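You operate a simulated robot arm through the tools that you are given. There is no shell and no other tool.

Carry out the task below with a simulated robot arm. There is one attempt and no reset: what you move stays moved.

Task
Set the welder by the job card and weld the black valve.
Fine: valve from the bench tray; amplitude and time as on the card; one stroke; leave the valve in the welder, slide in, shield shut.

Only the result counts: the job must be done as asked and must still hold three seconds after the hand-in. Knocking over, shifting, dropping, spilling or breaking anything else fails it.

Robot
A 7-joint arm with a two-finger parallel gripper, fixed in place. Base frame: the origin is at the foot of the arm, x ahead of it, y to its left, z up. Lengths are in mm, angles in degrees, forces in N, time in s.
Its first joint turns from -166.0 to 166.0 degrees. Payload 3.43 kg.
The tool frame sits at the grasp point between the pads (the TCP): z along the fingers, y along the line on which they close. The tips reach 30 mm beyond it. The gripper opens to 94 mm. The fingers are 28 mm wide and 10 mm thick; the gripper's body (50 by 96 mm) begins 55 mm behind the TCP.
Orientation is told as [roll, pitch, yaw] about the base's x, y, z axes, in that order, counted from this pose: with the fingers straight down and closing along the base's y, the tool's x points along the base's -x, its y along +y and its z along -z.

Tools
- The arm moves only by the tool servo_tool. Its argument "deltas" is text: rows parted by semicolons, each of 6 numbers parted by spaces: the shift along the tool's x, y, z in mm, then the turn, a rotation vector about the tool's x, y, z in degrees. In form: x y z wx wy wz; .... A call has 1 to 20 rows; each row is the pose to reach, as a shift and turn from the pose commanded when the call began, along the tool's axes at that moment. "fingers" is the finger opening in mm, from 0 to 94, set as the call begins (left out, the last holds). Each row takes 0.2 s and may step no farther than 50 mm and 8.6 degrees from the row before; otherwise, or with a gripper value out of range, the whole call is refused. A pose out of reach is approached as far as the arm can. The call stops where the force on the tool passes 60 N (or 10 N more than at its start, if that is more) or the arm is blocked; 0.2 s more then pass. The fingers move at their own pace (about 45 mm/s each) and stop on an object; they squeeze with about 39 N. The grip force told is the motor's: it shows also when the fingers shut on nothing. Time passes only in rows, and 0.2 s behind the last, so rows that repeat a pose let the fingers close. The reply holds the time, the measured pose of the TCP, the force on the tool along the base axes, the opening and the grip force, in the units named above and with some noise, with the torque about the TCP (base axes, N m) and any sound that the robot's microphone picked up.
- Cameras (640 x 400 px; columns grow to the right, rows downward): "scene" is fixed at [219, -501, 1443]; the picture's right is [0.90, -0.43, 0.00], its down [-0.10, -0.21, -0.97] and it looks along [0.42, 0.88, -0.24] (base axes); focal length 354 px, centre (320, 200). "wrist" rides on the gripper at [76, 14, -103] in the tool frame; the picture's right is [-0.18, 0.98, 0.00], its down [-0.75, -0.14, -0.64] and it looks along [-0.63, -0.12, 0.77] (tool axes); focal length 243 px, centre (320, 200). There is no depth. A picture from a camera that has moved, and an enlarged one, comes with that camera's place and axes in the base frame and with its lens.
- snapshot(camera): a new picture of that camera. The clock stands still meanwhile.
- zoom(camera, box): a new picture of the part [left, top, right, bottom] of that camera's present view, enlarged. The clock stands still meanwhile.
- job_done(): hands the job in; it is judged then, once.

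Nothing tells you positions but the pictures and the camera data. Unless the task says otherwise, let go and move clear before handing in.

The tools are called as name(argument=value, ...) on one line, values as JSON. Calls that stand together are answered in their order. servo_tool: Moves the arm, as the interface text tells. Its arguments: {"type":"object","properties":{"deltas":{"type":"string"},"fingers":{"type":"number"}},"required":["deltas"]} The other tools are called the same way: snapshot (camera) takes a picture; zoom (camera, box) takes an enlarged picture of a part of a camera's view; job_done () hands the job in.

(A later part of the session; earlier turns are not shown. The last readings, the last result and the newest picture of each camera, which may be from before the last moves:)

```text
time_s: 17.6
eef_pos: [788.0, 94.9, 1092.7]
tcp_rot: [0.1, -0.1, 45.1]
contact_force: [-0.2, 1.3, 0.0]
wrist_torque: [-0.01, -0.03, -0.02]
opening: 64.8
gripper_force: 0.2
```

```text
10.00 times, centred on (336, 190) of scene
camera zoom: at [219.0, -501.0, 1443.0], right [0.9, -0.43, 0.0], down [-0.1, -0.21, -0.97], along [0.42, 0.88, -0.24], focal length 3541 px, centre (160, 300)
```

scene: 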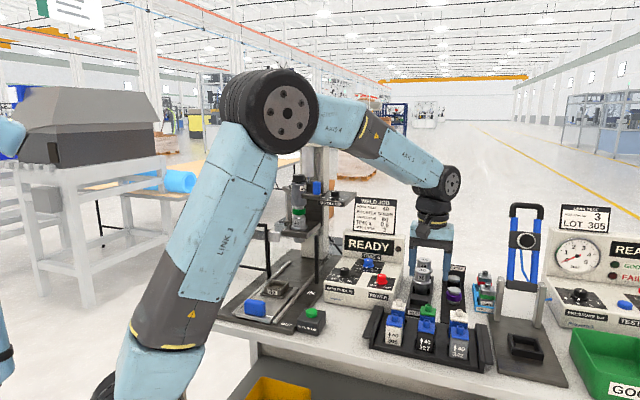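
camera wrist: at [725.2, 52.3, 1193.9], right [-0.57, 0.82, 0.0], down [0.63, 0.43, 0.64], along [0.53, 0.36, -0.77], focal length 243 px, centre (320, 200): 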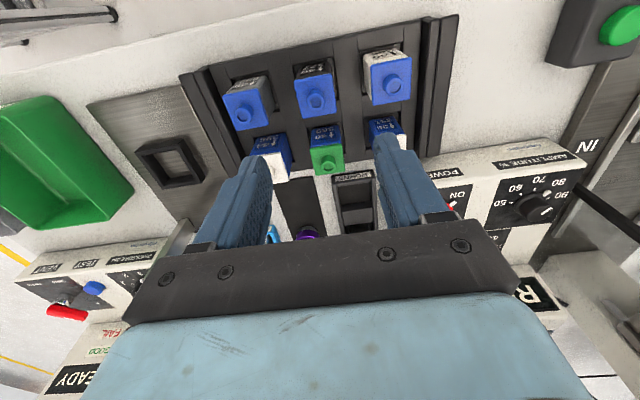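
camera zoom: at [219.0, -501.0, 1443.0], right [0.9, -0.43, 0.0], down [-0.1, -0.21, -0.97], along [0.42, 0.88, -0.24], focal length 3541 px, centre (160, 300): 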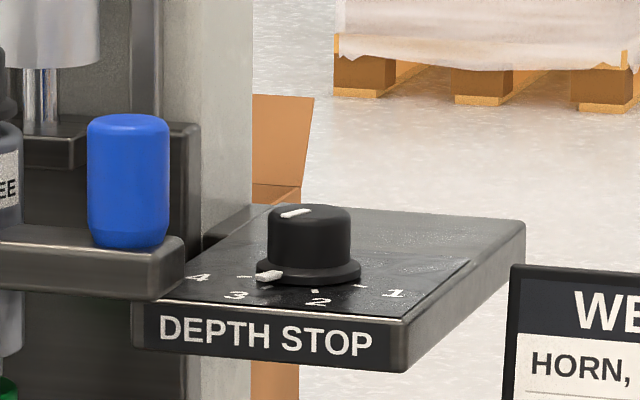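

Depth stop sits on 3, so it needs no change. The black valve's nozzle is near (793, 93, 944), so I'll descend partway to fine-tune.

servo_tool(deltas="-1 -2 45 0 0 0; -2 -4 90 0 0 0; -2 -4 107 0 0 0")

zoom(camera="wrist", box=[192, 60, 448, 220])

zoom(camera="scene", box=[376, 290, 488, 360])

```text
time_s: 18.4
eef_pos: [792.4, 92.4, 985.2]
tcp_rot: [-0.1, 0.0, 45.0]
contact_force: [0.3, 0.6, 0.3]
wrist_torque: [-0.01, 0.0, 0.01]
opening: 65.1
gripper_force: 0.1
```

```text
2.50 times, centred on (320, 140) of wrist
camera zoom: at [728.9, 49.3, 1087.6], right [-0.56, 0.83, 0.0], down [0.63, 0.43, 0.64], along [0.53, 0.36, -0.77], focal length 606 px, centre (320, 350)
```

zoom: 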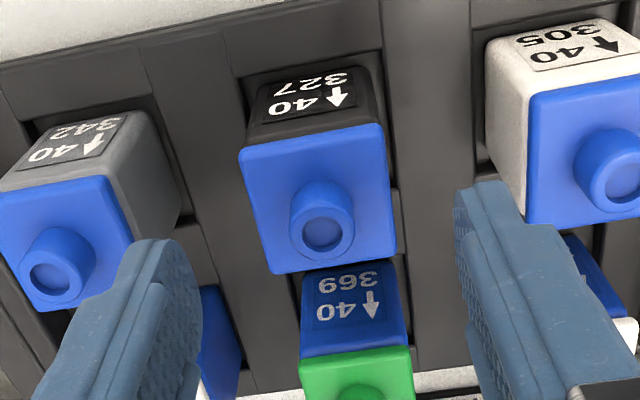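

```text
5.71 times, centred on (432, 325) of scene
camera zoom: at [219.0, -501.0, 1443.0], right [0.9, -0.43, 0.0], down [-0.1, -0.21, -0.97], along [0.42, 0.88, -0.24], focal length 2024 px, centre (-320, -514)
```

zoom: 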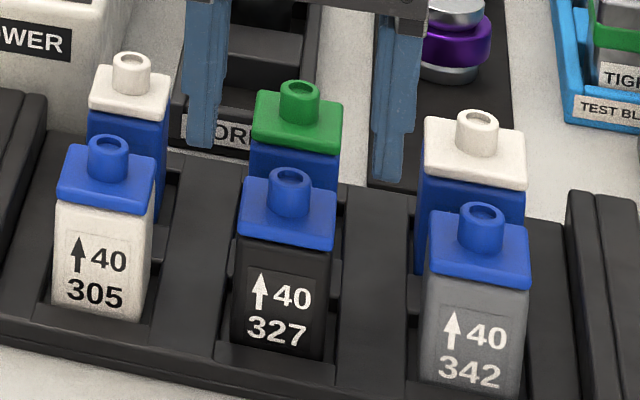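

The valve is centred within about 1 mm. I'll descend so the tips reach about z 893 and then close.

servo_tool(deltas="-1 0.5 30 0 0 0; -1 0.5 50 0 0 0; -1 0.5 60 0 0 0")

zoom(camera="scene", box=[376, 290, 488, 360])

snapshot(camera="wrist")

```text
time_s: 19.2
eef_pos: [794.5, 93.5, 924.3]
tcp_rot: [0.1, 0.0, 44.9]
contact_force: [-0.1, 0.1, -0.4]
wrist_torque: [-0.04, -0.01, 0.01]
opening: 64.9
gripper_force: 0.0
```

```text
5.71 times, centred on (432, 325) of scene
camera zoom: at [219.0, -501.0, 1443.0], right [0.9, -0.43, 0.0], down [-0.1, -0.21, -0.97], along [0.42, 0.88, -0.24], focal length 2024 px, centre (-320, -514)
```

zoom: 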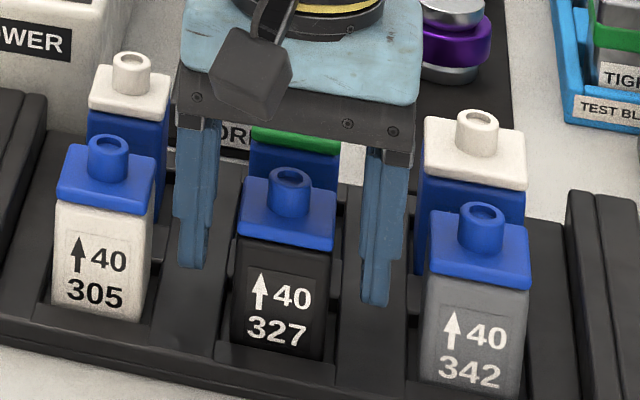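

```text
taken
camera wrist: at [729.7, 50.6, 1026.7], right [-0.56, 0.83, 0.0], down [0.63, 0.43, 0.64], along [0.53, 0.36, -0.77], focal length 243 px, centre (320, 200)
```

wrist: 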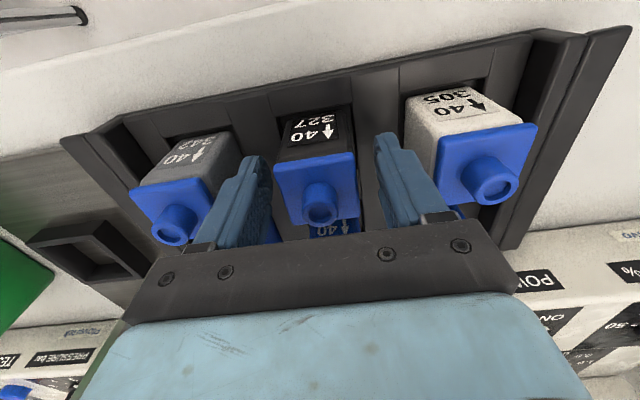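

servo_tool(deltas="0 0 0 0 0 0; 0 0 0 0 0 0; 0 0 0 0 0 0; 0 0 0 0 0 0", fingers=30)

zoom(camera="scene", box=[400, 310, 456, 345])

zoom(camera="wrist", box=[240, 90, 400, 240])

```text
time_s: 20.2
eef_pos: [793.6, 94.2, 924.3]
tcp_rot: [0.0, 0.0, 45.0]
contact_force: [-0.3, 0.2, -0.2]
wrist_torque: [0.02, 0.03, -0.01]
opening: 43.8
gripper_force: 38.5
```

```text
11.43 times, centred on (428, 328) of scene
camera zoom: at [219.0, -501.0, 1443.0], right [0.9, -0.43, 0.0], down [-0.1, -0.21, -0.97], along [0.42, 0.88, -0.24], focal length 4047 px, centre (-914, -1257)
```

zoom: 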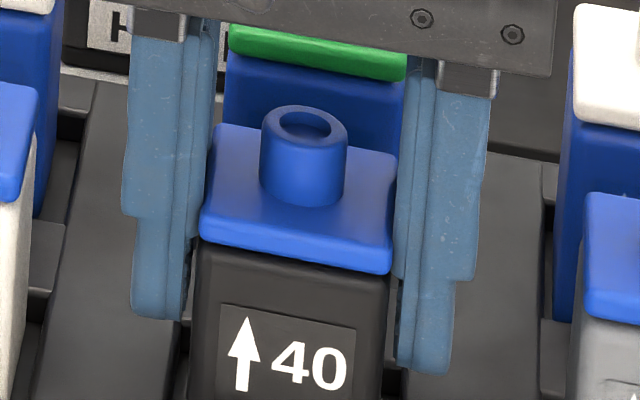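

```text
2.67 times, centred on (320, 165) of wrist
camera zoom: at [729.7, 50.5, 1026.7], right [-0.56, 0.83, 0.0], down [0.63, 0.43, 0.64], along [0.53, 0.36, -0.77], focal length 647 px, centre (320, 293)
```

zoom: 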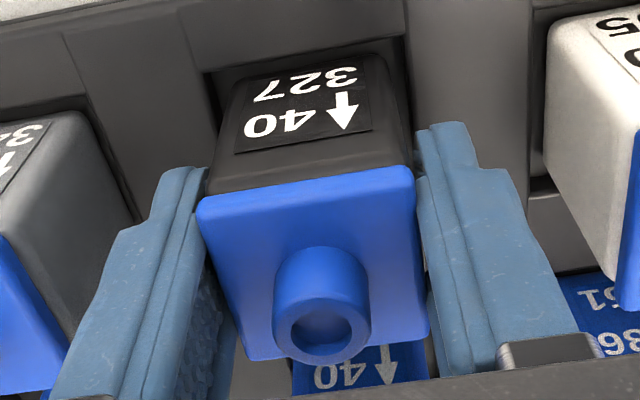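

The grip holds at a 43.8 mm opening. I'll lift a little to see whether the body comes up with the cap.

servo_tool(deltas="0 0 -4 0 0 0; 0 0 -8 0 0 0; 0 0 -12 0 0 0")

zoom(camera="scene", box=[376, 290, 488, 360])

zoom(camera="wrist", box=[240, 90, 400, 240])

```text
time_s: 21.0
eef_pos: [794.3, 94.4, 937.1]
tcp_rot: [0.0, 0.0, 45.1]
contact_force: [-0.1, 0.0, -1.1]
wrist_torque: [-0.01, -0.04, 0.01]
opening: 43.5
gripper_force: 39.2
```

```text
5.71 times, centred on (432, 325) of scene
camera zoom: at [219.0, -501.0, 1443.0], right [0.9, -0.43, 0.0], down [-0.1, -0.21, -0.97], along [0.42, 0.88, -0.24], focal length 2024 px, centre (-320, -514)
```

zoom: 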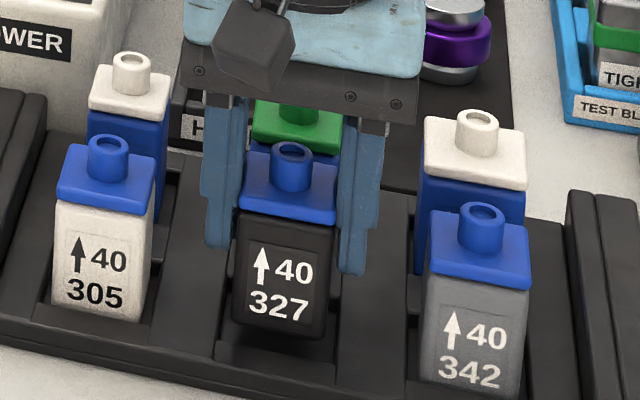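

```text
2.67 times, centred on (320, 165) of wrist
camera zoom: at [730.1, 50.7, 1039.0], right [-0.56, 0.83, 0.0], down [0.63, 0.43, 0.64], along [0.53, 0.36, -0.77], focal length 647 px, centre (320, 293)
```

zoom: 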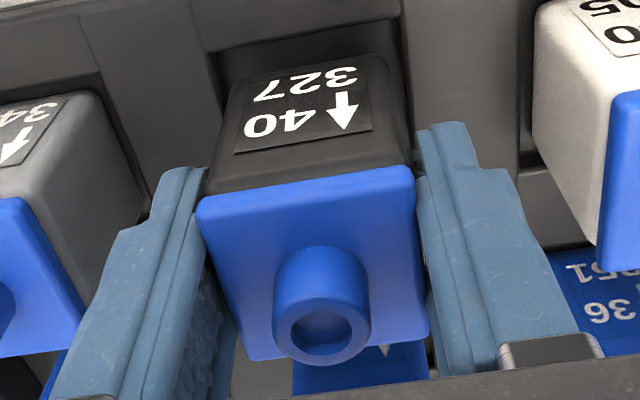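

The whole valve lifts cleanly. I'll raise it and carry it over to the nest on the slide, at about (538, 478).

servo_tool(deltas="0 0 -45 0 0 0; 0 0 -90 0 0 0; 0 0 -123 0 0 0; -8 40 -123 0 0 0; -16 82 -123 0 0 0; -25 125 -123 0 0 0; -33 168 -123 0 0 0; -42 210 -123 0 0 0; -50 252 -123 0 0 0; -59 294 -123 0 0 0; -67 336 -123 0 0 0; -76 378 -123 0 0 0; -84 420 -123 0 0 0; -90 452 -123 0 0 0; -90 452 -123 0 0 0")

snapshot(camera="wrist")

snapshot(camera="scene")

```text
time_s: 24.2
eef_pos: [538.1, 477.9, 1059.8]
tcp_rot: [-0.1, -0.1, 44.9]
contact_force: [-0.2, 0.0, -0.3]
wrist_torque: [0.02, 0.02, -0.01]
opening: 43.4
gripper_force: 39.6
```

```text
taken
camera wrist: at [473.5, 434.7, 1162.4], right [-0.56, 0.83, 0.0], down [0.63, 0.43, 0.64], along [0.53, 0.36, -0.77], focal length 243 px, centre (320, 200)
```

wrist: 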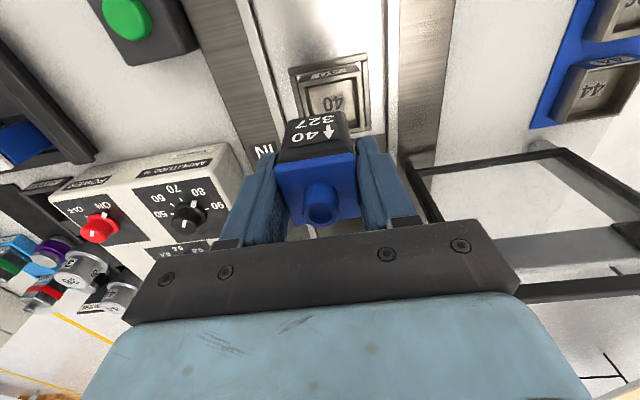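

```text
taken
```

scene: 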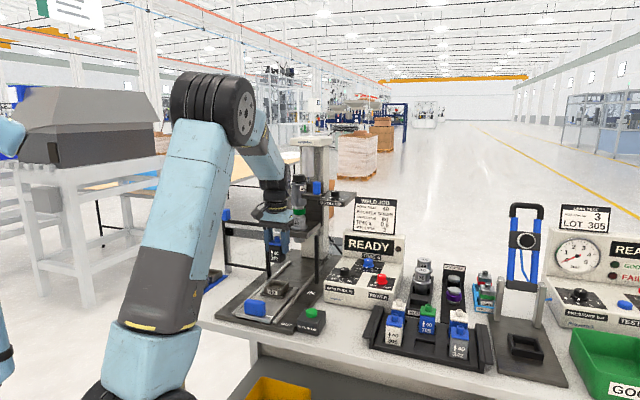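

zoom(camera="wrist", box=[240, 30, 400, 130])

zoom(camera="scene", box=[228, 225, 324, 305])

zoom(camera="scene", box=[255, 270, 303, 300])

zoom(camera="wrist", box=[384, 120, 640, 300])

```text
4.00 times, centred on (320, 80) of wrist
camera zoom: at [473.5, 434.7, 1162.4], right [-0.56, 0.83, 0.0], down [0.63, 0.43, 0.64], along [0.53, 0.36, -0.77], focal length 970 px, centre (320, 680)
```

zoom: 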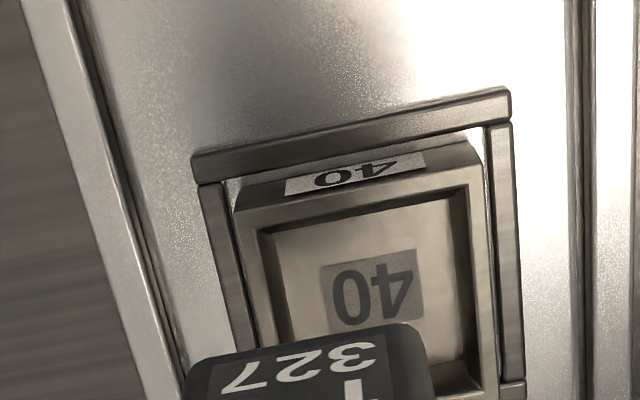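

```text
5.00 times, centred on (276, 265) of scene
camera zoom: at [219.0, -501.0, 1443.0], right [0.9, -0.43, 0.0], down [-0.1, -0.21, -0.97], along [0.42, 0.88, -0.24], focal length 1771 px, centre (540, -125)
```

zoom: 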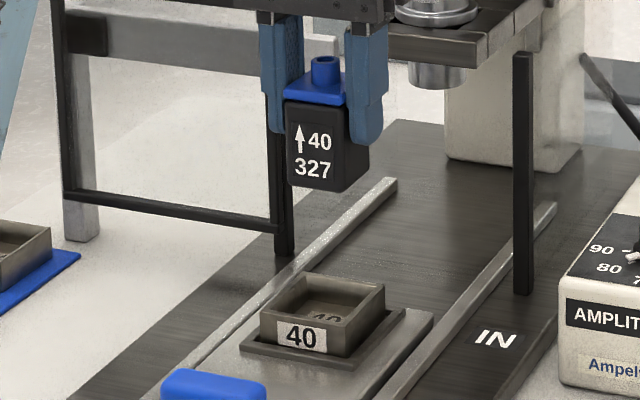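

```text
13.33 times, centred on (279, 285) of scene
camera zoom: at [219.0, -501.0, 1443.0], right [0.9, -0.43, 0.0], down [-0.1, -0.21, -0.97], along [0.42, 0.88, -0.24], focal length 4722 px, centre (867, -933)
```

zoom: 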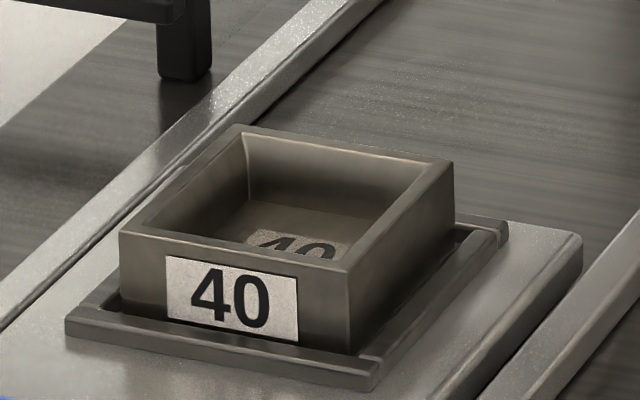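

```text
2.22 times, centred on (512, 210) of wrist
camera zoom: at [473.5, 434.7, 1162.4], right [-0.56, 0.83, 0.0], down [0.63, 0.43, 0.64], along [0.53, 0.36, -0.77], focal length 539 px, centre (-107, 178)
```

zoom: 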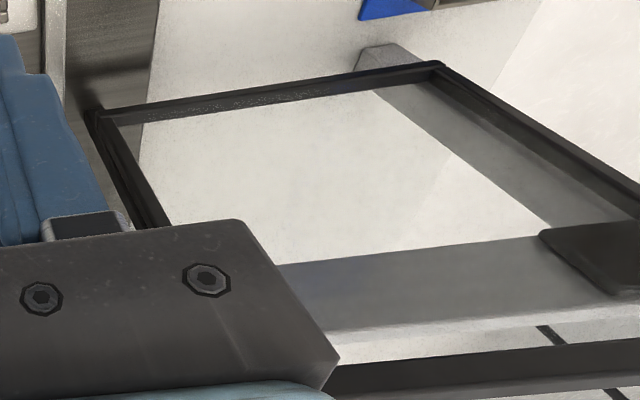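

Two views put the nest centre near (536.5, 494) with its rim at about z 915. The valve bottom hangs about 54 mm below the TCP. I'll shift over it and lower to just above the rim to check alignment.

servo_tool(deltas="-5 6 25 0 0 0; -10.5 12.8 50 0 0 0; -10.5 12.8 75 0 0 0; -10.5 12.8 75 0 0 0")

zoom(camera="wrist", box=[240, 50, 400, 150])

zoom(camera="scene", box=[247, 255, 311, 295])

snapshot(camera="wrist")

```text
time_s: 25.2
eef_pos: [536.2, 493.6, 984.0]
tcp_rot: [0.0, 0.0, 45.0]
contact_force: [0.3, 0.1, -1.4]
wrist_torque: [-0.01, -0.01, 0.0]
opening: 43.7
gripper_force: 38.7
```

```text
4.00 times, centred on (320, 100) of wrist
camera zoom: at [471.9, 450.8, 1087.2], right [-0.56, 0.83, 0.0], down [0.63, 0.43, 0.64], along [0.53, 0.36, -0.77], focal length 970 px, centre (320, 600)
```

zoom: 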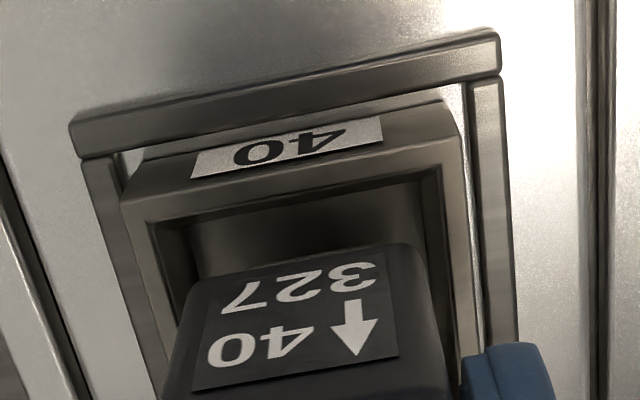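

```text
10.00 times, centred on (279, 275) of scene
camera zoom: at [219.0, -501.0, 1443.0], right [0.9, -0.43, 0.0], down [-0.1, -0.21, -0.97], along [0.42, 0.88, -0.24], focal length 3541 px, centre (730, -550)
```

zoom: 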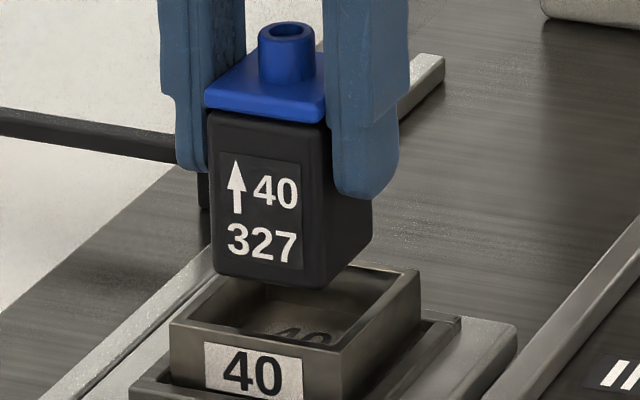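

```text
taken
camera wrist: at [471.9, 450.8, 1087.2], right [-0.56, 0.83, 0.0], down [0.63, 0.43, 0.64], along [0.53, 0.36, -0.77], focal length 243 px, centre (320, 200)
```

wrist: 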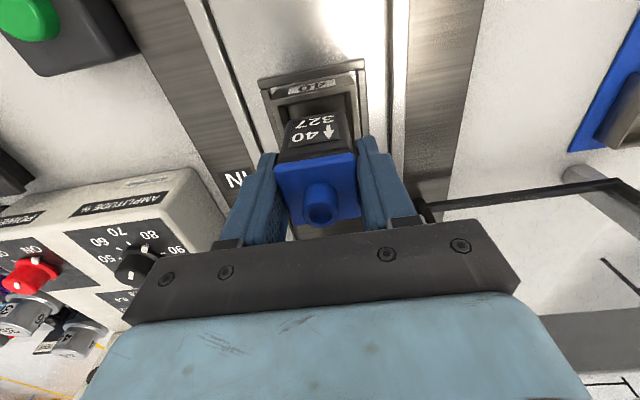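

The valve is aligned over the nest within about 2 mm, and its bottom is about 15 mm above the rim. I'll lower it slowly and watch the force.

servo_tool(deltas="0 0 6 0 0 0; 0 0 12 0 0 0; 0 0 16 0 0 0; 0 0 20 0 0 0")

zoom(camera="scene", box=[247, 255, 311, 295])

zoom(camera="wrist", box=[240, 50, 400, 150])

```text
time_s: 26.2
eef_pos: [536.0, 493.5, 964.6]
tcp_rot: [0.1, 0.1, 45.0]
contact_force: [0.0, -0.5, -0.7]
wrist_torque: [-0.02, 0.0, 0.03]
opening: 43.6
gripper_force: 38.7
```

```text
10.00 times, centred on (279, 275) of scene
camera zoom: at [219.0, -501.0, 1443.0], right [0.9, -0.43, 0.0], down [-0.1, -0.21, -0.97], along [0.42, 0.88, -0.24], focal length 3541 px, centre (730, -550)
```

zoom: 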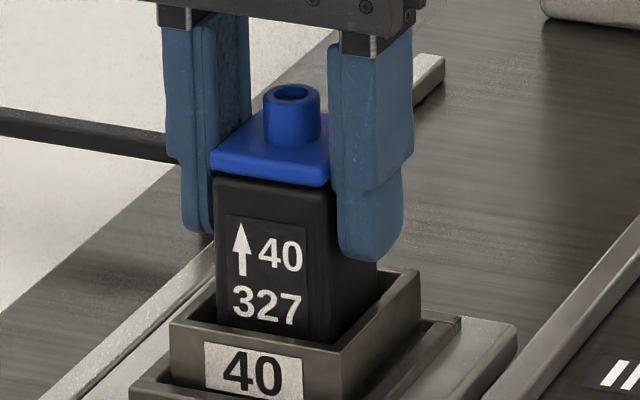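

```text
4.00 times, centred on (320, 100) of wrist
camera zoom: at [472.7, 450.1, 1066.2], right [-0.56, 0.83, 0.0], down [0.63, 0.43, 0.64], along [0.53, 0.36, -0.77], focal length 970 px, centre (320, 600)
```

zoom: 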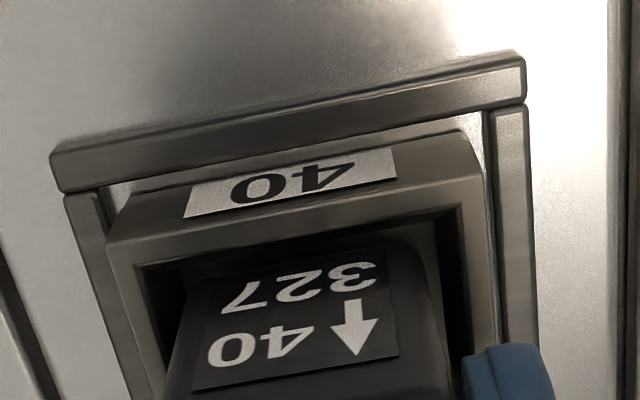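

It has entered the cavity with clearance all round. I'll keep lowering in small steps.

servo_tool(deltas="0 0 3 0 0 0; 0 0 6 0 0 0; 0 0 8 0 0 0")

zoom(camera="scene", box=[247, 255, 311, 295])

```text
time_s: 27.0
eef_pos: [536.8, 494.6, 957.7]
tcp_rot: [0.0, -0.1, 45.0]
contact_force: [-1.3, -0.6, 3.2]
wrist_torque: [0.0, 0.08, -0.03]
opening: 43.4
gripper_force: 38.9
```

```text
10.00 times, centred on (279, 275) of scene
camera zoom: at [219.0, -501.0, 1443.0], right [0.9, -0.43, 0.0], down [-0.1, -0.21, -0.97], along [0.42, 0.88, -0.24], focal length 3541 px, centre (730, -550)
```

zoom: 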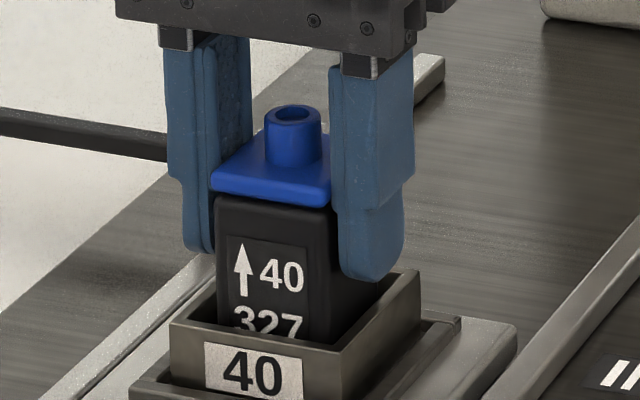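

servo_tool(deltas="0 0 1 0 0 0; 0 0 2 0 0 0")

zoom(camera="wrist", box=[240, 50, 400, 150])

zoom(camera="scene", box=[247, 255, 311, 295])

```text
time_s: 27.6
eef_pos: [536.8, 494.1, 957.1]
tcp_rot: [0.0, -0.2, 45.0]
contact_force: [2.9, -1.7, 24.5]
wrist_torque: [-0.22, 0.05, -0.01]
opening: 43.2
gripper_force: 39.3
```

```text
4.00 times, centred on (320, 100) of wrist
camera zoom: at [472.6, 450.2, 1058.7], right [-0.56, 0.83, 0.0], down [0.63, 0.43, 0.64], along [0.53, 0.36, -0.76], focal length 970 px, centre (320, 600)
```

zoom: 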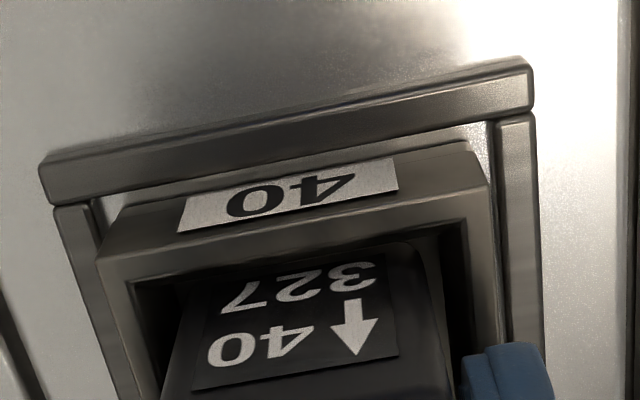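

```text
10.00 times, centred on (279, 275) of scene
camera zoom: at [219.0, -501.0, 1443.0], right [0.9, -0.43, 0.0], down [-0.1, -0.21, -0.97], along [0.42, 0.88, -0.24], focal length 3541 px, centre (730, -550)
```

zoom: 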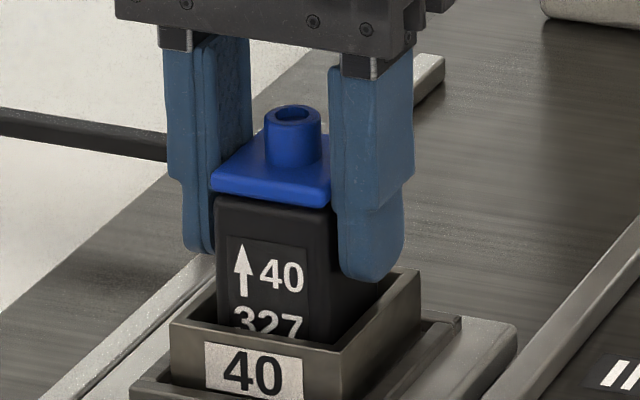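

The valve has touched the nest floor. I'll take off the press load, open, rise and check that it's seated.

servo_tool(deltas="0 0 -1.5 0 0 0; 0 0 -1.5 0 0 0")

servo_tool(deltas="0 0 0 0 0 0; 0 0 0 0 0 0; 0 0 -20 0 0 0; 0 0 -60 0 0 0; 0 0 -100 0 0 0", fingers=62)

zoom(camera="wrist", box=[224, 40, 416, 160])

zoom(camera="scene", box=[247, 260, 311, 300])

snapshot(camera="wrist")

```text
time_s: 28.2
eef_pos: [536.3, 493.9, 956.4]
tcp_rot: [0.0, 0.1, 44.9]
contact_force: [4.0, 4.7, 17.1]
wrist_torque: [0.24, -0.16, 0.0]
opening: 43.2
gripper_force: 39.5
```

```text
time_s: 29.4
eef_pos: [539.1, 495.3, 1056.2]
tcp_rot: [0.1, 0.0, 45.0]
contact_force: [0.1, -0.2, -0.8]
wrist_torque: [-0.01, 0.04, -0.02]
opening: 62.3
gripper_force: 0.1
```

```text
3.33 times, centred on (320, 100) of wrist
camera zoom: at [474.8, 451.3, 1158.7], right [-0.56, 0.83, 0.0], down [0.63, 0.43, 0.64], along [0.53, 0.36, -0.77], focal length 809 px, centre (320, 533)
```

zoom: 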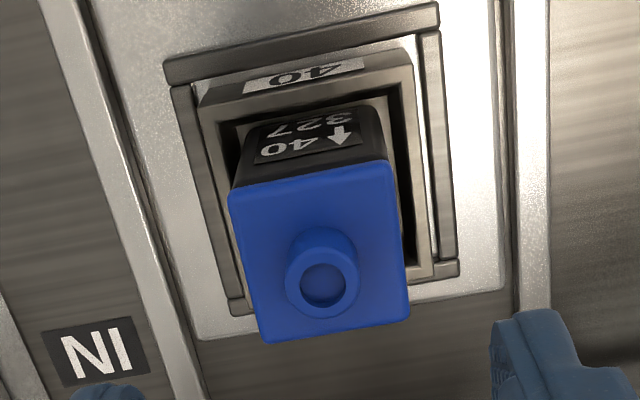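

```text
10.00 times, centred on (279, 280) of scene
camera zoom: at [219.0, -501.0, 1443.0], right [0.9, -0.43, 0.0], down [-0.1, -0.21, -0.97], along [0.42, 0.88, -0.24], focal length 3541 px, centre (730, -600)
```

zoom: 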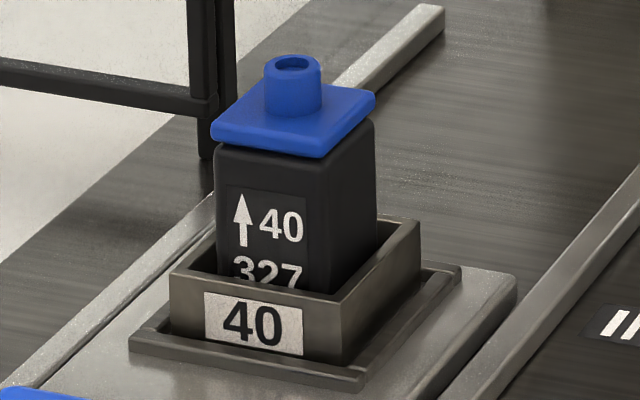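

```text
taken
camera wrist: at [474.8, 451.3, 1158.7], right [-0.56, 0.83, 0.0], down [0.63, 0.43, 0.64], along [0.53, 0.36, -0.77], focal length 243 px, centre (320, 200)
```

wrist: 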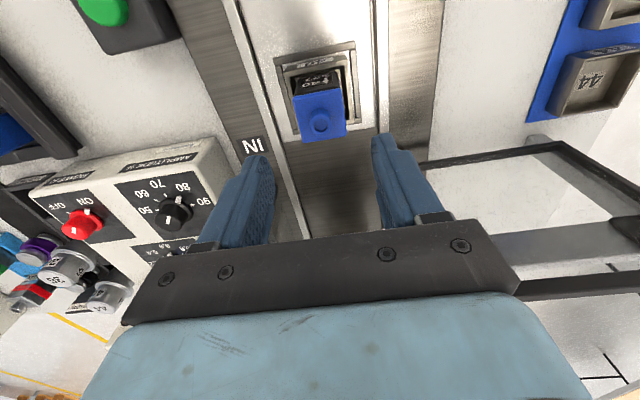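

zoom(camera="scene", box=[262, 262, 294, 282])

zoom(camera="scene", box=[262, 275, 294, 295])

zoom(camera="wrist", box=[272, 60, 368, 150])

```text
16.00 times, centred on (278, 272) of scene
camera zoom: at [219.0, -501.0, 1443.0], right [0.9, -0.43, 0.0], down [-0.1, -0.21, -0.97], along [0.42, 0.88, -0.24], focal length 5666 px, centre (992, -952)
```

zoom: 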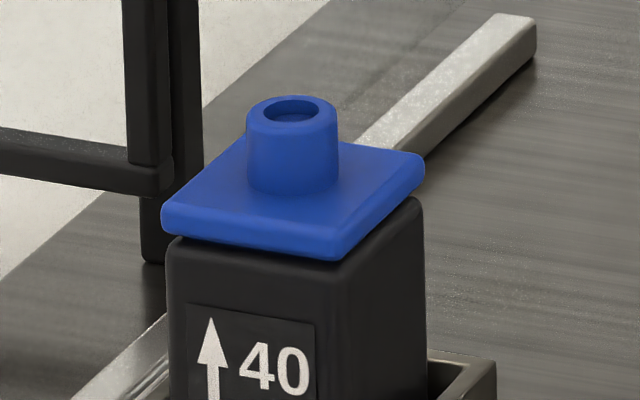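

```text
16.00 times, centred on (278, 285) of scene
camera zoom: at [219.0, -501.0, 1443.0], right [0.9, -0.43, 0.0], down [-0.1, -0.21, -0.97], along [0.42, 0.88, -0.24], focal length 5666 px, centre (992, -1160)
```

zoom: 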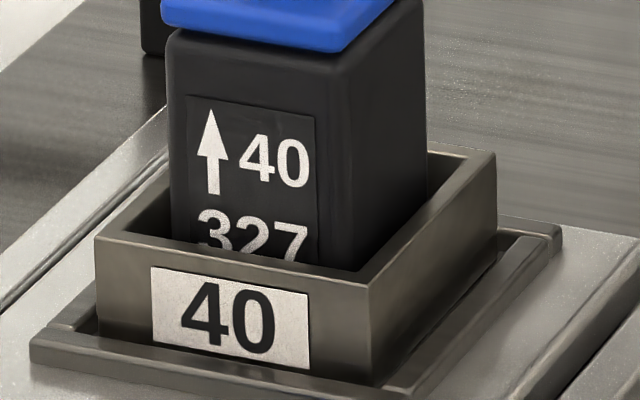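

```text
4.44 times, centred on (320, 105) of wrist
camera zoom: at [474.8, 451.3, 1158.7], right [-0.56, 0.83, 0.0], down [0.63, 0.43, 0.64], along [0.53, 0.36, -0.77], focal length 1078 px, centre (320, 622)
```

zoom: 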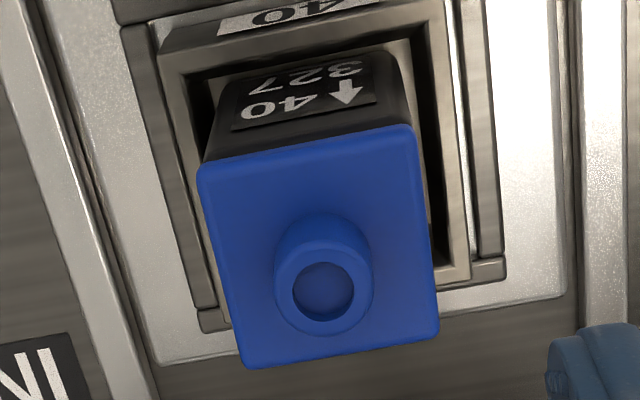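

The valve is seated upright in the nest. Next I'll move above the slide's blue handle.

servo_tool(deltas="45 -2 0 0 0 0; 90 -5 0 0 0 0; 135 -7.8 0 0 0 0; 143.5 -7.8 10 0 0 0", fingers=90)

snapshot(camera="wrist")

zoom(camera="scene", box=[212, 280, 308, 340])

```text
time_s: 30.4
eef_pos: [441.2, 388.9, 1047.6]
tcp_rot: [0.0, 0.0, 45.1]
contact_force: [0.0, 0.4, -0.9]
wrist_torque: [-0.01, 0.0, -0.01]
opening: 90.1
gripper_force: 0.0
```

```text
taken
camera wrist: at [378.0, 344.6, 1149.7], right [-0.56, 0.83, 0.0], down [0.63, 0.43, 0.64], along [0.53, 0.36, -0.77], focal length 243 px, centre (320, 200)
```

wrist: 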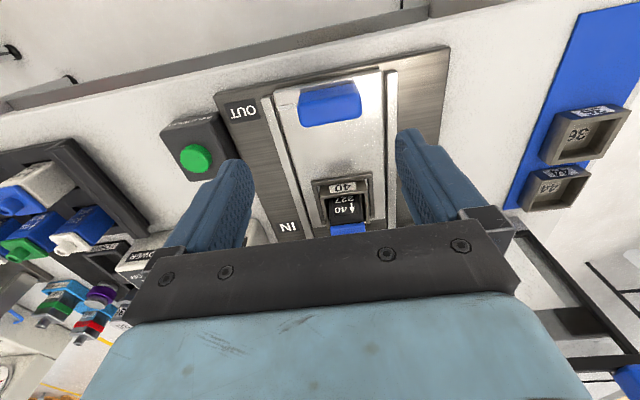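

```text
6.67 times, centred on (260, 310) of scene
camera zoom: at [219.0, -501.0, 1443.0], right [0.9, -0.43, 0.0], down [-0.1, -0.21, -0.97], along [0.42, 0.88, -0.24], focal length 2361 px, centre (720, -533)
```

zoom: 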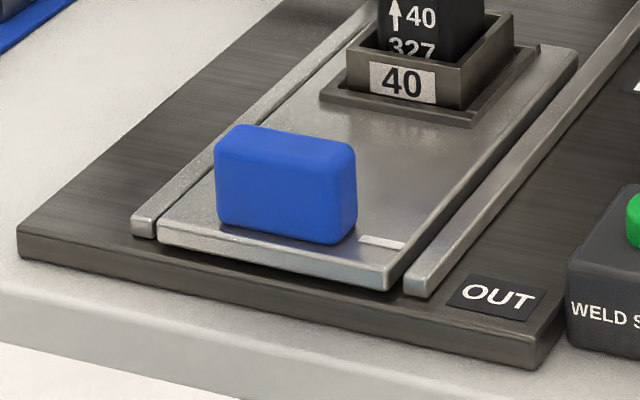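

zoom(camera="wrist", box=[250, 60, 410, 160])

```text
4.00 times, centred on (330, 110) of wrist
camera zoom: at [378.0, 344.6, 1149.7], right [-0.56, 0.83, 0.0], down [0.63, 0.43, 0.64], along [0.53, 0.36, -0.77], focal length 970 px, centre (280, 560)
```

zoom: 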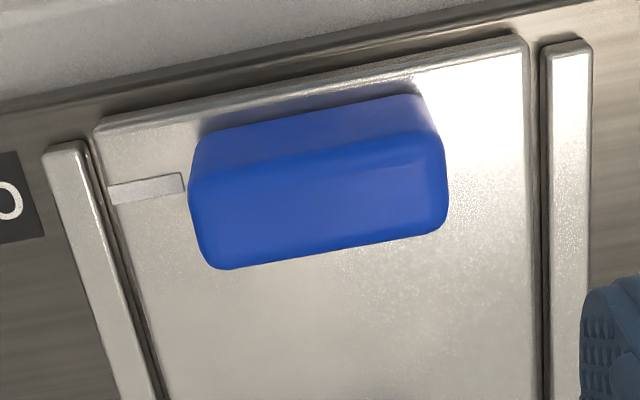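

The handle is about 59 × 23 mm with its centre near (441.6, 399.5). I'll descend across it and grip.

servo_tool(deltas="-7.8 7.2 40 0 0 0; -7.8 7.2 80 0 0 0; -7.8 7.2 105 0 0 0; -7.8 7.2 117 0 0 0", fingers=76)

zoom(camera="scene", box=[212, 270, 308, 330])

snapshot(camera="wrist")

```text
time_s: 31.4
eef_pos: [441.5, 397.7, 928.9]
tcp_rot: [0.0, -0.1, 45.0]
contact_force: [-0.3, 0.8, 0.1]
wrist_torque: [0.01, 0.01, -0.02]
opening: 76.1
gripper_force: 0.1
```

```text
6.67 times, centred on (260, 300) of scene
camera zoom: at [219.0, -501.0, 1443.0], right [0.9, -0.43, 0.0], down [-0.1, -0.21, -0.97], along [0.42, 0.88, -0.24], focal length 2361 px, centre (720, -467)
```

zoom: 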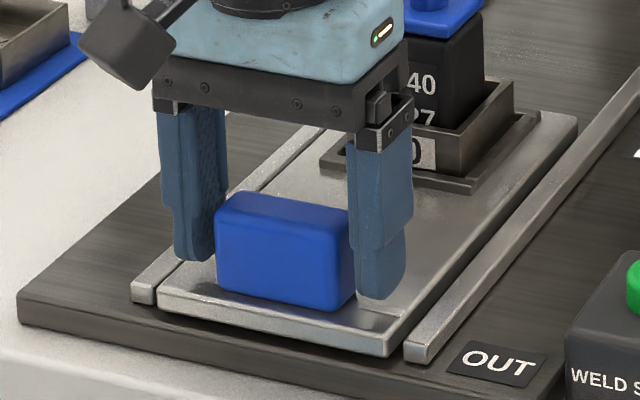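

```text
taken
camera wrist: at [377.4, 353.6, 1030.4], right [-0.56, 0.83, 0.0], down [0.63, 0.43, 0.64], along [0.53, 0.36, -0.77], focal length 243 px, centre (320, 200)
```

wrist: 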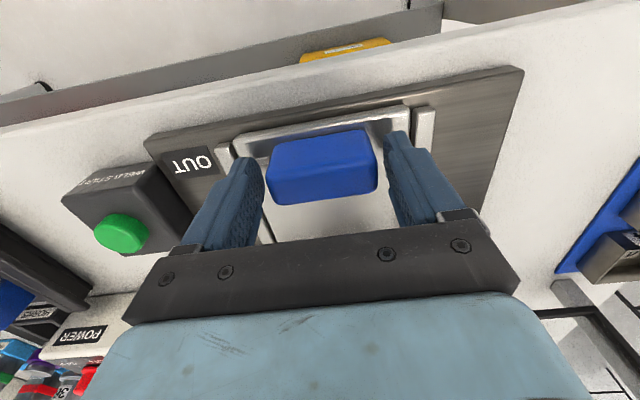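

servo_tool(deltas="0 0 0 0 0 0; 0 0 0 0 0 0; 0 0 0 0 0 0", fingers=50)

zoom(camera="wrist", box=[192, 80, 448, 240])

```text
time_s: 32.2
eef_pos: [440.7, 399.0, 927.8]
tcp_rot: [0.0, 0.0, 45.0]
contact_force: [-10.8, 13.8, -10.6]
wrist_torque: [1.04, -0.33, -0.11]
opening: 64.6
gripper_force: 44.5
```

```text
2.50 times, centred on (320, 160) of wrist
camera zoom: at [376.6, 354.5, 1030.4], right [-0.57, 0.82, 0.0], down [0.63, 0.43, 0.64], along [0.53, 0.36, -0.77], focal length 606 px, centre (320, 300)
```

zoom: 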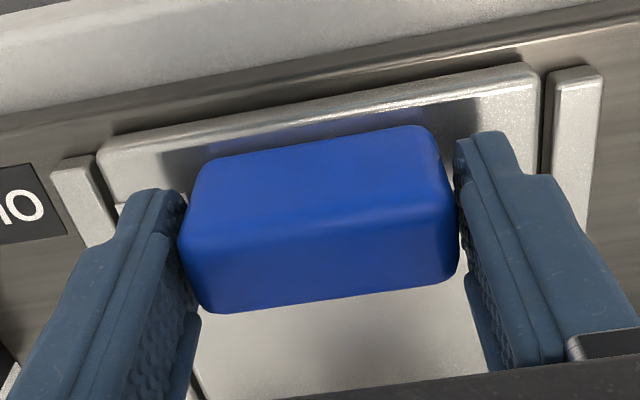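

The handle is gripped. I'll push the slide inward along its rail, first 100 mm, and check.

servo_tool(deltas="-5 1 0 0 0 0; -20 1 0 0 0 0; -35 1 0 0 0 0; -50 1 0 0 0 0; -65 1 0 0 0 0; -80 1 0 0 0 0; -95 1 0 0 0 0; -100 1 0 0 0 0")

zoom(camera="scene", box=[212, 210, 340, 330])

snapshot(camera="wrist")

```text
time_s: 34.0
eef_pos: [512.4, 468.9, 927.6]
tcp_rot: [0.0, 0.2, 44.9]
contact_force: [0.3, 0.0, -33.2]
wrist_torque: [0.0, -0.16, 0.27]
opening: 64.4
gripper_force: 45.2
```

```text
3.33 times, centred on (276, 270) of scene
camera zoom: at [219.0, -501.0, 1443.0], right [0.9, -0.43, 0.0], down [-0.1, -0.21, -0.97], along [0.42, 0.88, -0.24], focal length 1180 px, centre (467, -33)
```

zoom: 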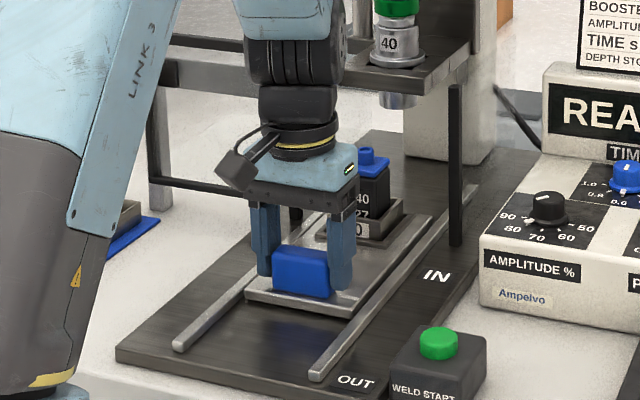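

```text
taken
camera wrist: at [447.8, 425.9, 1030.8], right [-0.56, 0.83, 0.0], down [0.63, 0.43, 0.64], along [0.53, 0.36, -0.77], focal length 243 px, centre (320, 200)
```

wrist: 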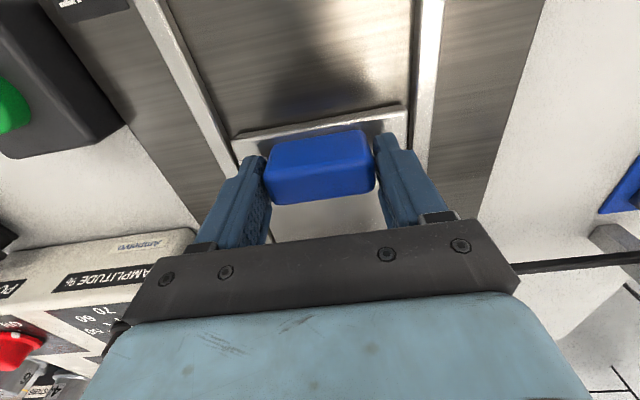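

About half the travel is done, and the IN and OUT marks are about 190 mm apart. I'll continue to near the end.

servo_tool(deltas="-15 0 -1 0 0 0; -30 0 -1 0 0 0; -45 0 -1 0 0 0; -60 0 -1 0 0 0; -75 0 -1 0 0 0; -80 0 -1 0 0 0")

zoom(camera="scene", box=[212, 210, 340, 330])

snapshot(camera="wrist")

```text
time_s: 35.4
eef_pos: [567.4, 524.6, 929.9]
tcp_rot: [0.0, 0.1, 44.9]
contact_force: [2.4, -2.4, -23.9]
wrist_torque: [-0.73, 0.56, 0.49]
opening: 64.2
gripper_force: 44.7
```

```text
3.33 times, centred on (276, 270) of scene
camera zoom: at [219.0, -501.0, 1443.0], right [0.9, -0.43, 0.0], down [-0.1, -0.21, -0.97], along [0.42, 0.88, -0.24], focal length 1180 px, centre (467, -33)
```

zoom: 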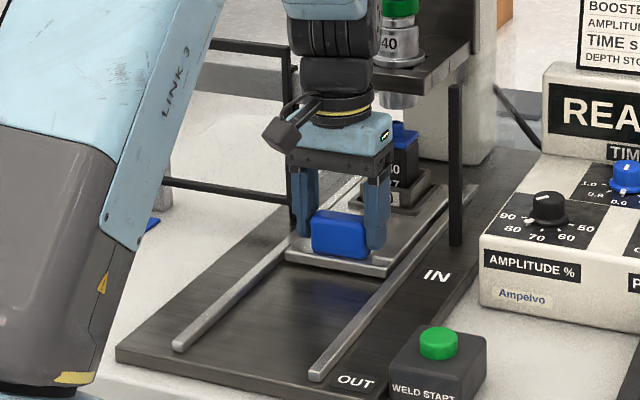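

```text
taken
camera wrist: at [504.1, 482.2, 1032.4], right [-0.56, 0.83, 0.0], down [0.63, 0.43, 0.64], along [0.53, 0.36, -0.77], focal length 243 px, centre (320, 200)
```

wrist: 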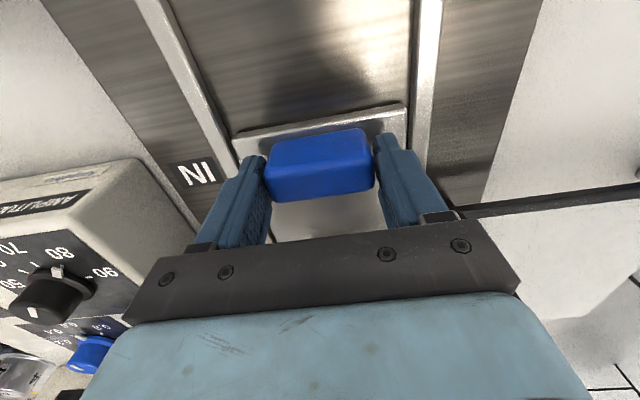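

servo_tool(deltas="-4 0 0 0 0 0; -8 0 0 0 0 0; -12 0 0 0 0 0; -12 0 0 0 0 0")

zoom(camera="scene", box=[228, 225, 324, 285])

```text
time_s: 36.4
eef_pos: [574.9, 532.9, 929.5]
tcp_rot: [0.0, 0.2, 45.0]
contact_force: [-19.6, -28.5, -12.5]
wrist_torque: [-0.14, 0.12, 0.02]
opening: 64.3
gripper_force: 45.5
```

```text
6.67 times, centred on (276, 255) of scene
camera zoom: at [219.0, -501.0, 1443.0], right [0.9, -0.43, 0.0], down [-0.1, -0.21, -0.97], along [0.42, 0.88, -0.24], focal length 2361 px, centre (613, -167)
```

zoom: 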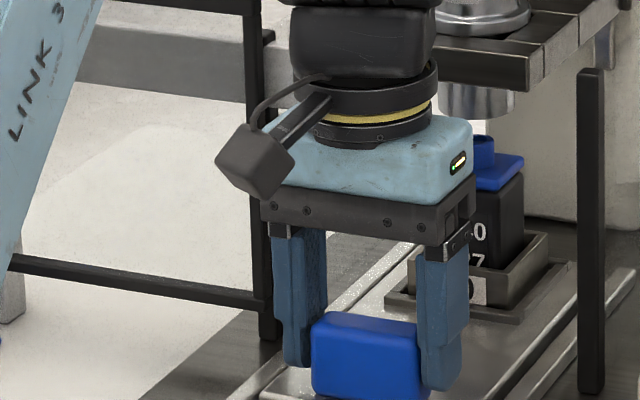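

The slide hit its stop after 190 mm of travel, so it is fully IN. I'll let go, rise and back off, then look at the welder and shield.

servo_tool(deltas="0 0 0 0 0 0; 0 0 0 0 0 0; 0 0 -25 0 0 0; 20 0 -60 0 0 0; 60 0 -85 0 0 0; 100 0 -110 0 0 0; 150 0 -120 0 0 0; 200 0 -120 0 0 0", fingers=84)

snapshot(camera="wrist")

snapshot(camera="scene")

zoom(camera="scene", box=[204, 195, 332, 305])

```text
refused: row 7 steps farther than a row can; nothing moved
```

```text
taken
camera wrist: at [511.6, 489.7, 1032.9], right [-0.56, 0.83, 0.0], down [0.63, 0.43, 0.64], along [0.53, 0.36, -0.77], focal length 243 px, centre (320, 200)
```

wrist: 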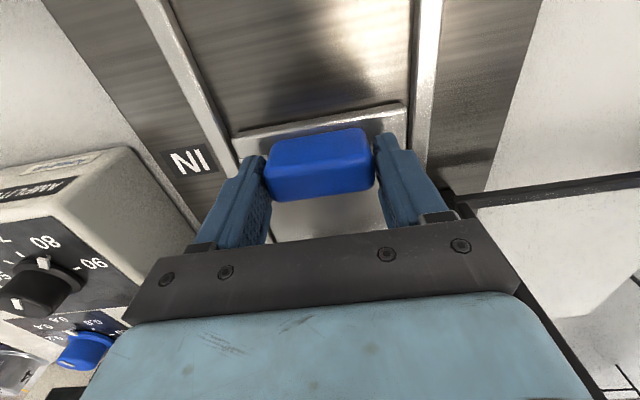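

```text
taken
```

scene: 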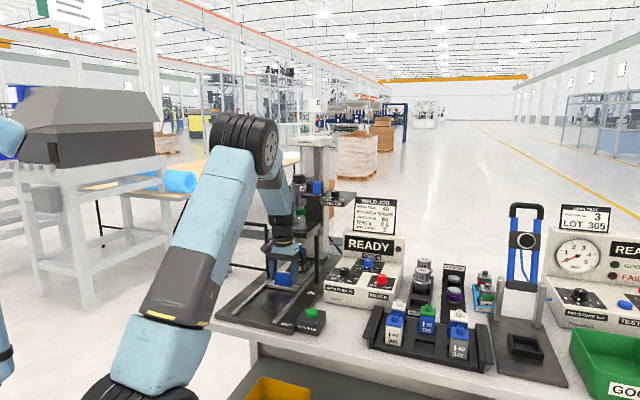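

```text
3.64 times, centred on (268, 250) of scene
camera zoom: at [219.0, -501.0, 1443.0], right [0.9, -0.43, 0.0], down [-0.1, -0.21, -0.97], along [0.42, 0.88, -0.24], focal length 1288 px, centre (509, 18)
```

zoom: 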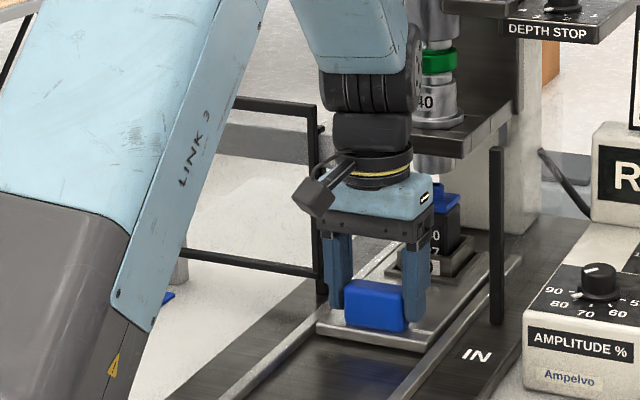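

The call was refused because one row's step was slightly too long. I'll resend it with shorter steps.

servo_tool(deltas="0 0 0 0 0 0; 0 0 0 0 0 0; 0 0 -25 0 0 0; 15 0 -60 0 0 0; 50 0 -90 0 0 0; 90 0 -115 0 0 0; 130 0 -120 0 0 0; 170 0 -120 0 0 0; 200 0 -120 0 0 0", fingers=84)

snapshot(camera="wrist")

zoom(camera="scene", box=[204, 195, 332, 305])

```text
time_s: 38.4
eef_pos: [435.9, 393.6, 1051.4]
tcp_rot: [0.0, 0.1, 44.9]
contact_force: [0.3, -0.5, -0.5]
wrist_torque: [-0.02, 0.0, 0.01]
opening: 83.9
gripper_force: 0.1
```

```text
taken
camera wrist: at [370.6, 351.1, 1152.5], right [-0.56, 0.83, 0.0], down [0.63, 0.43, 0.64], along [0.53, 0.36, -0.77], focal length 243 px, centre (320, 200)
```

wrist: 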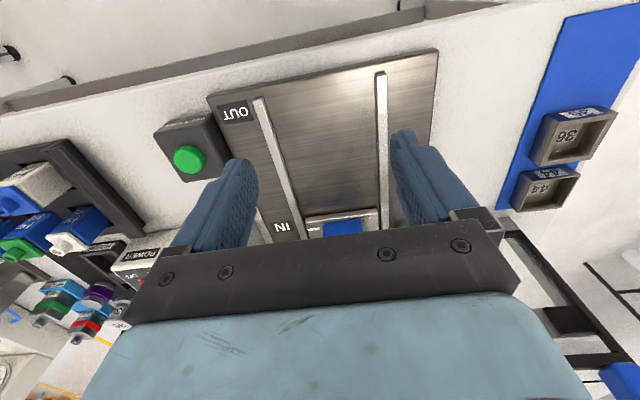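

```text
3.64 times, centred on (268, 250) of scene
camera zoom: at [219.0, -501.0, 1443.0], right [0.9, -0.43, 0.0], down [-0.1, -0.21, -0.97], along [0.42, 0.88, -0.24], focal length 1288 px, centre (509, 18)
```

zoom: 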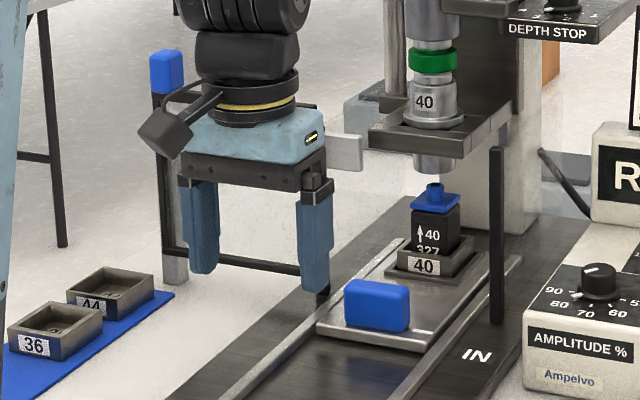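

The slide is IN and the valve sits under the horn. The shield frame's blue handle is near (446, 768, 1082). I'll move to look closely at how it's guided.

servo_tool(deltas="-15 25 -30 0 0 0; -35 55 -55 0 0 0; -55 85 -80 0 0 0; -75 115 -105 0 0 0; -95 145 -130 0 0 0; -113 175 -150 0 0 0")

snapshot(camera="wrist")

snapshot(camera="scene")

```text
time_s: 39.8
eef_pos: [389.5, 596.3, 1203.0]
tcp_rot: [0.0, 0.1, 45.0]
contact_force: [0.5, -0.1, 0.0]
wrist_torque: [0.03, 0.02, -0.02]
opening: 83.9
gripper_force: 0.0
```

```text
taken
camera wrist: at [325.9, 554.2, 1304.3], right [-0.56, 0.83, 0.0], down [0.63, 0.43, 0.64], along [0.53, 0.36, -0.77], focal length 243 px, centre (320, 200)
```

wrist: 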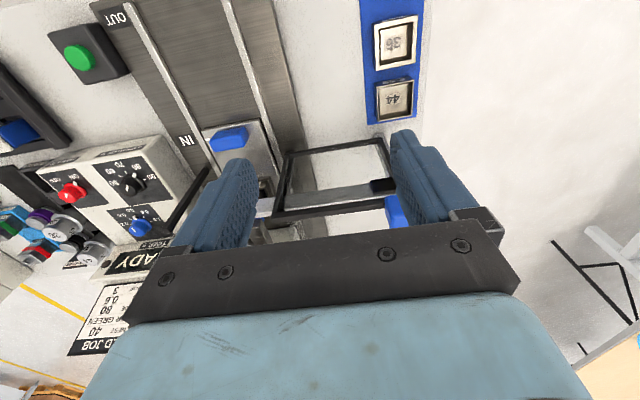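

```text
taken
```

scene: 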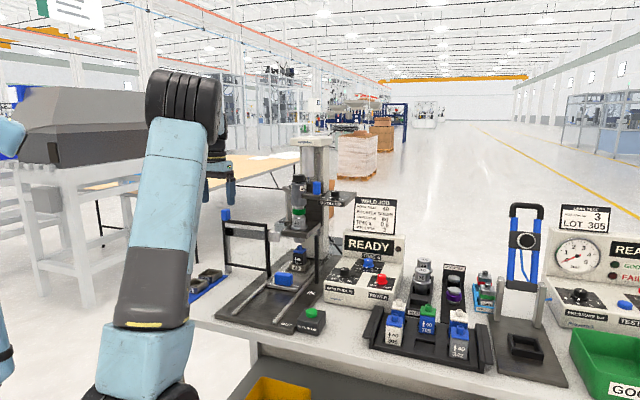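

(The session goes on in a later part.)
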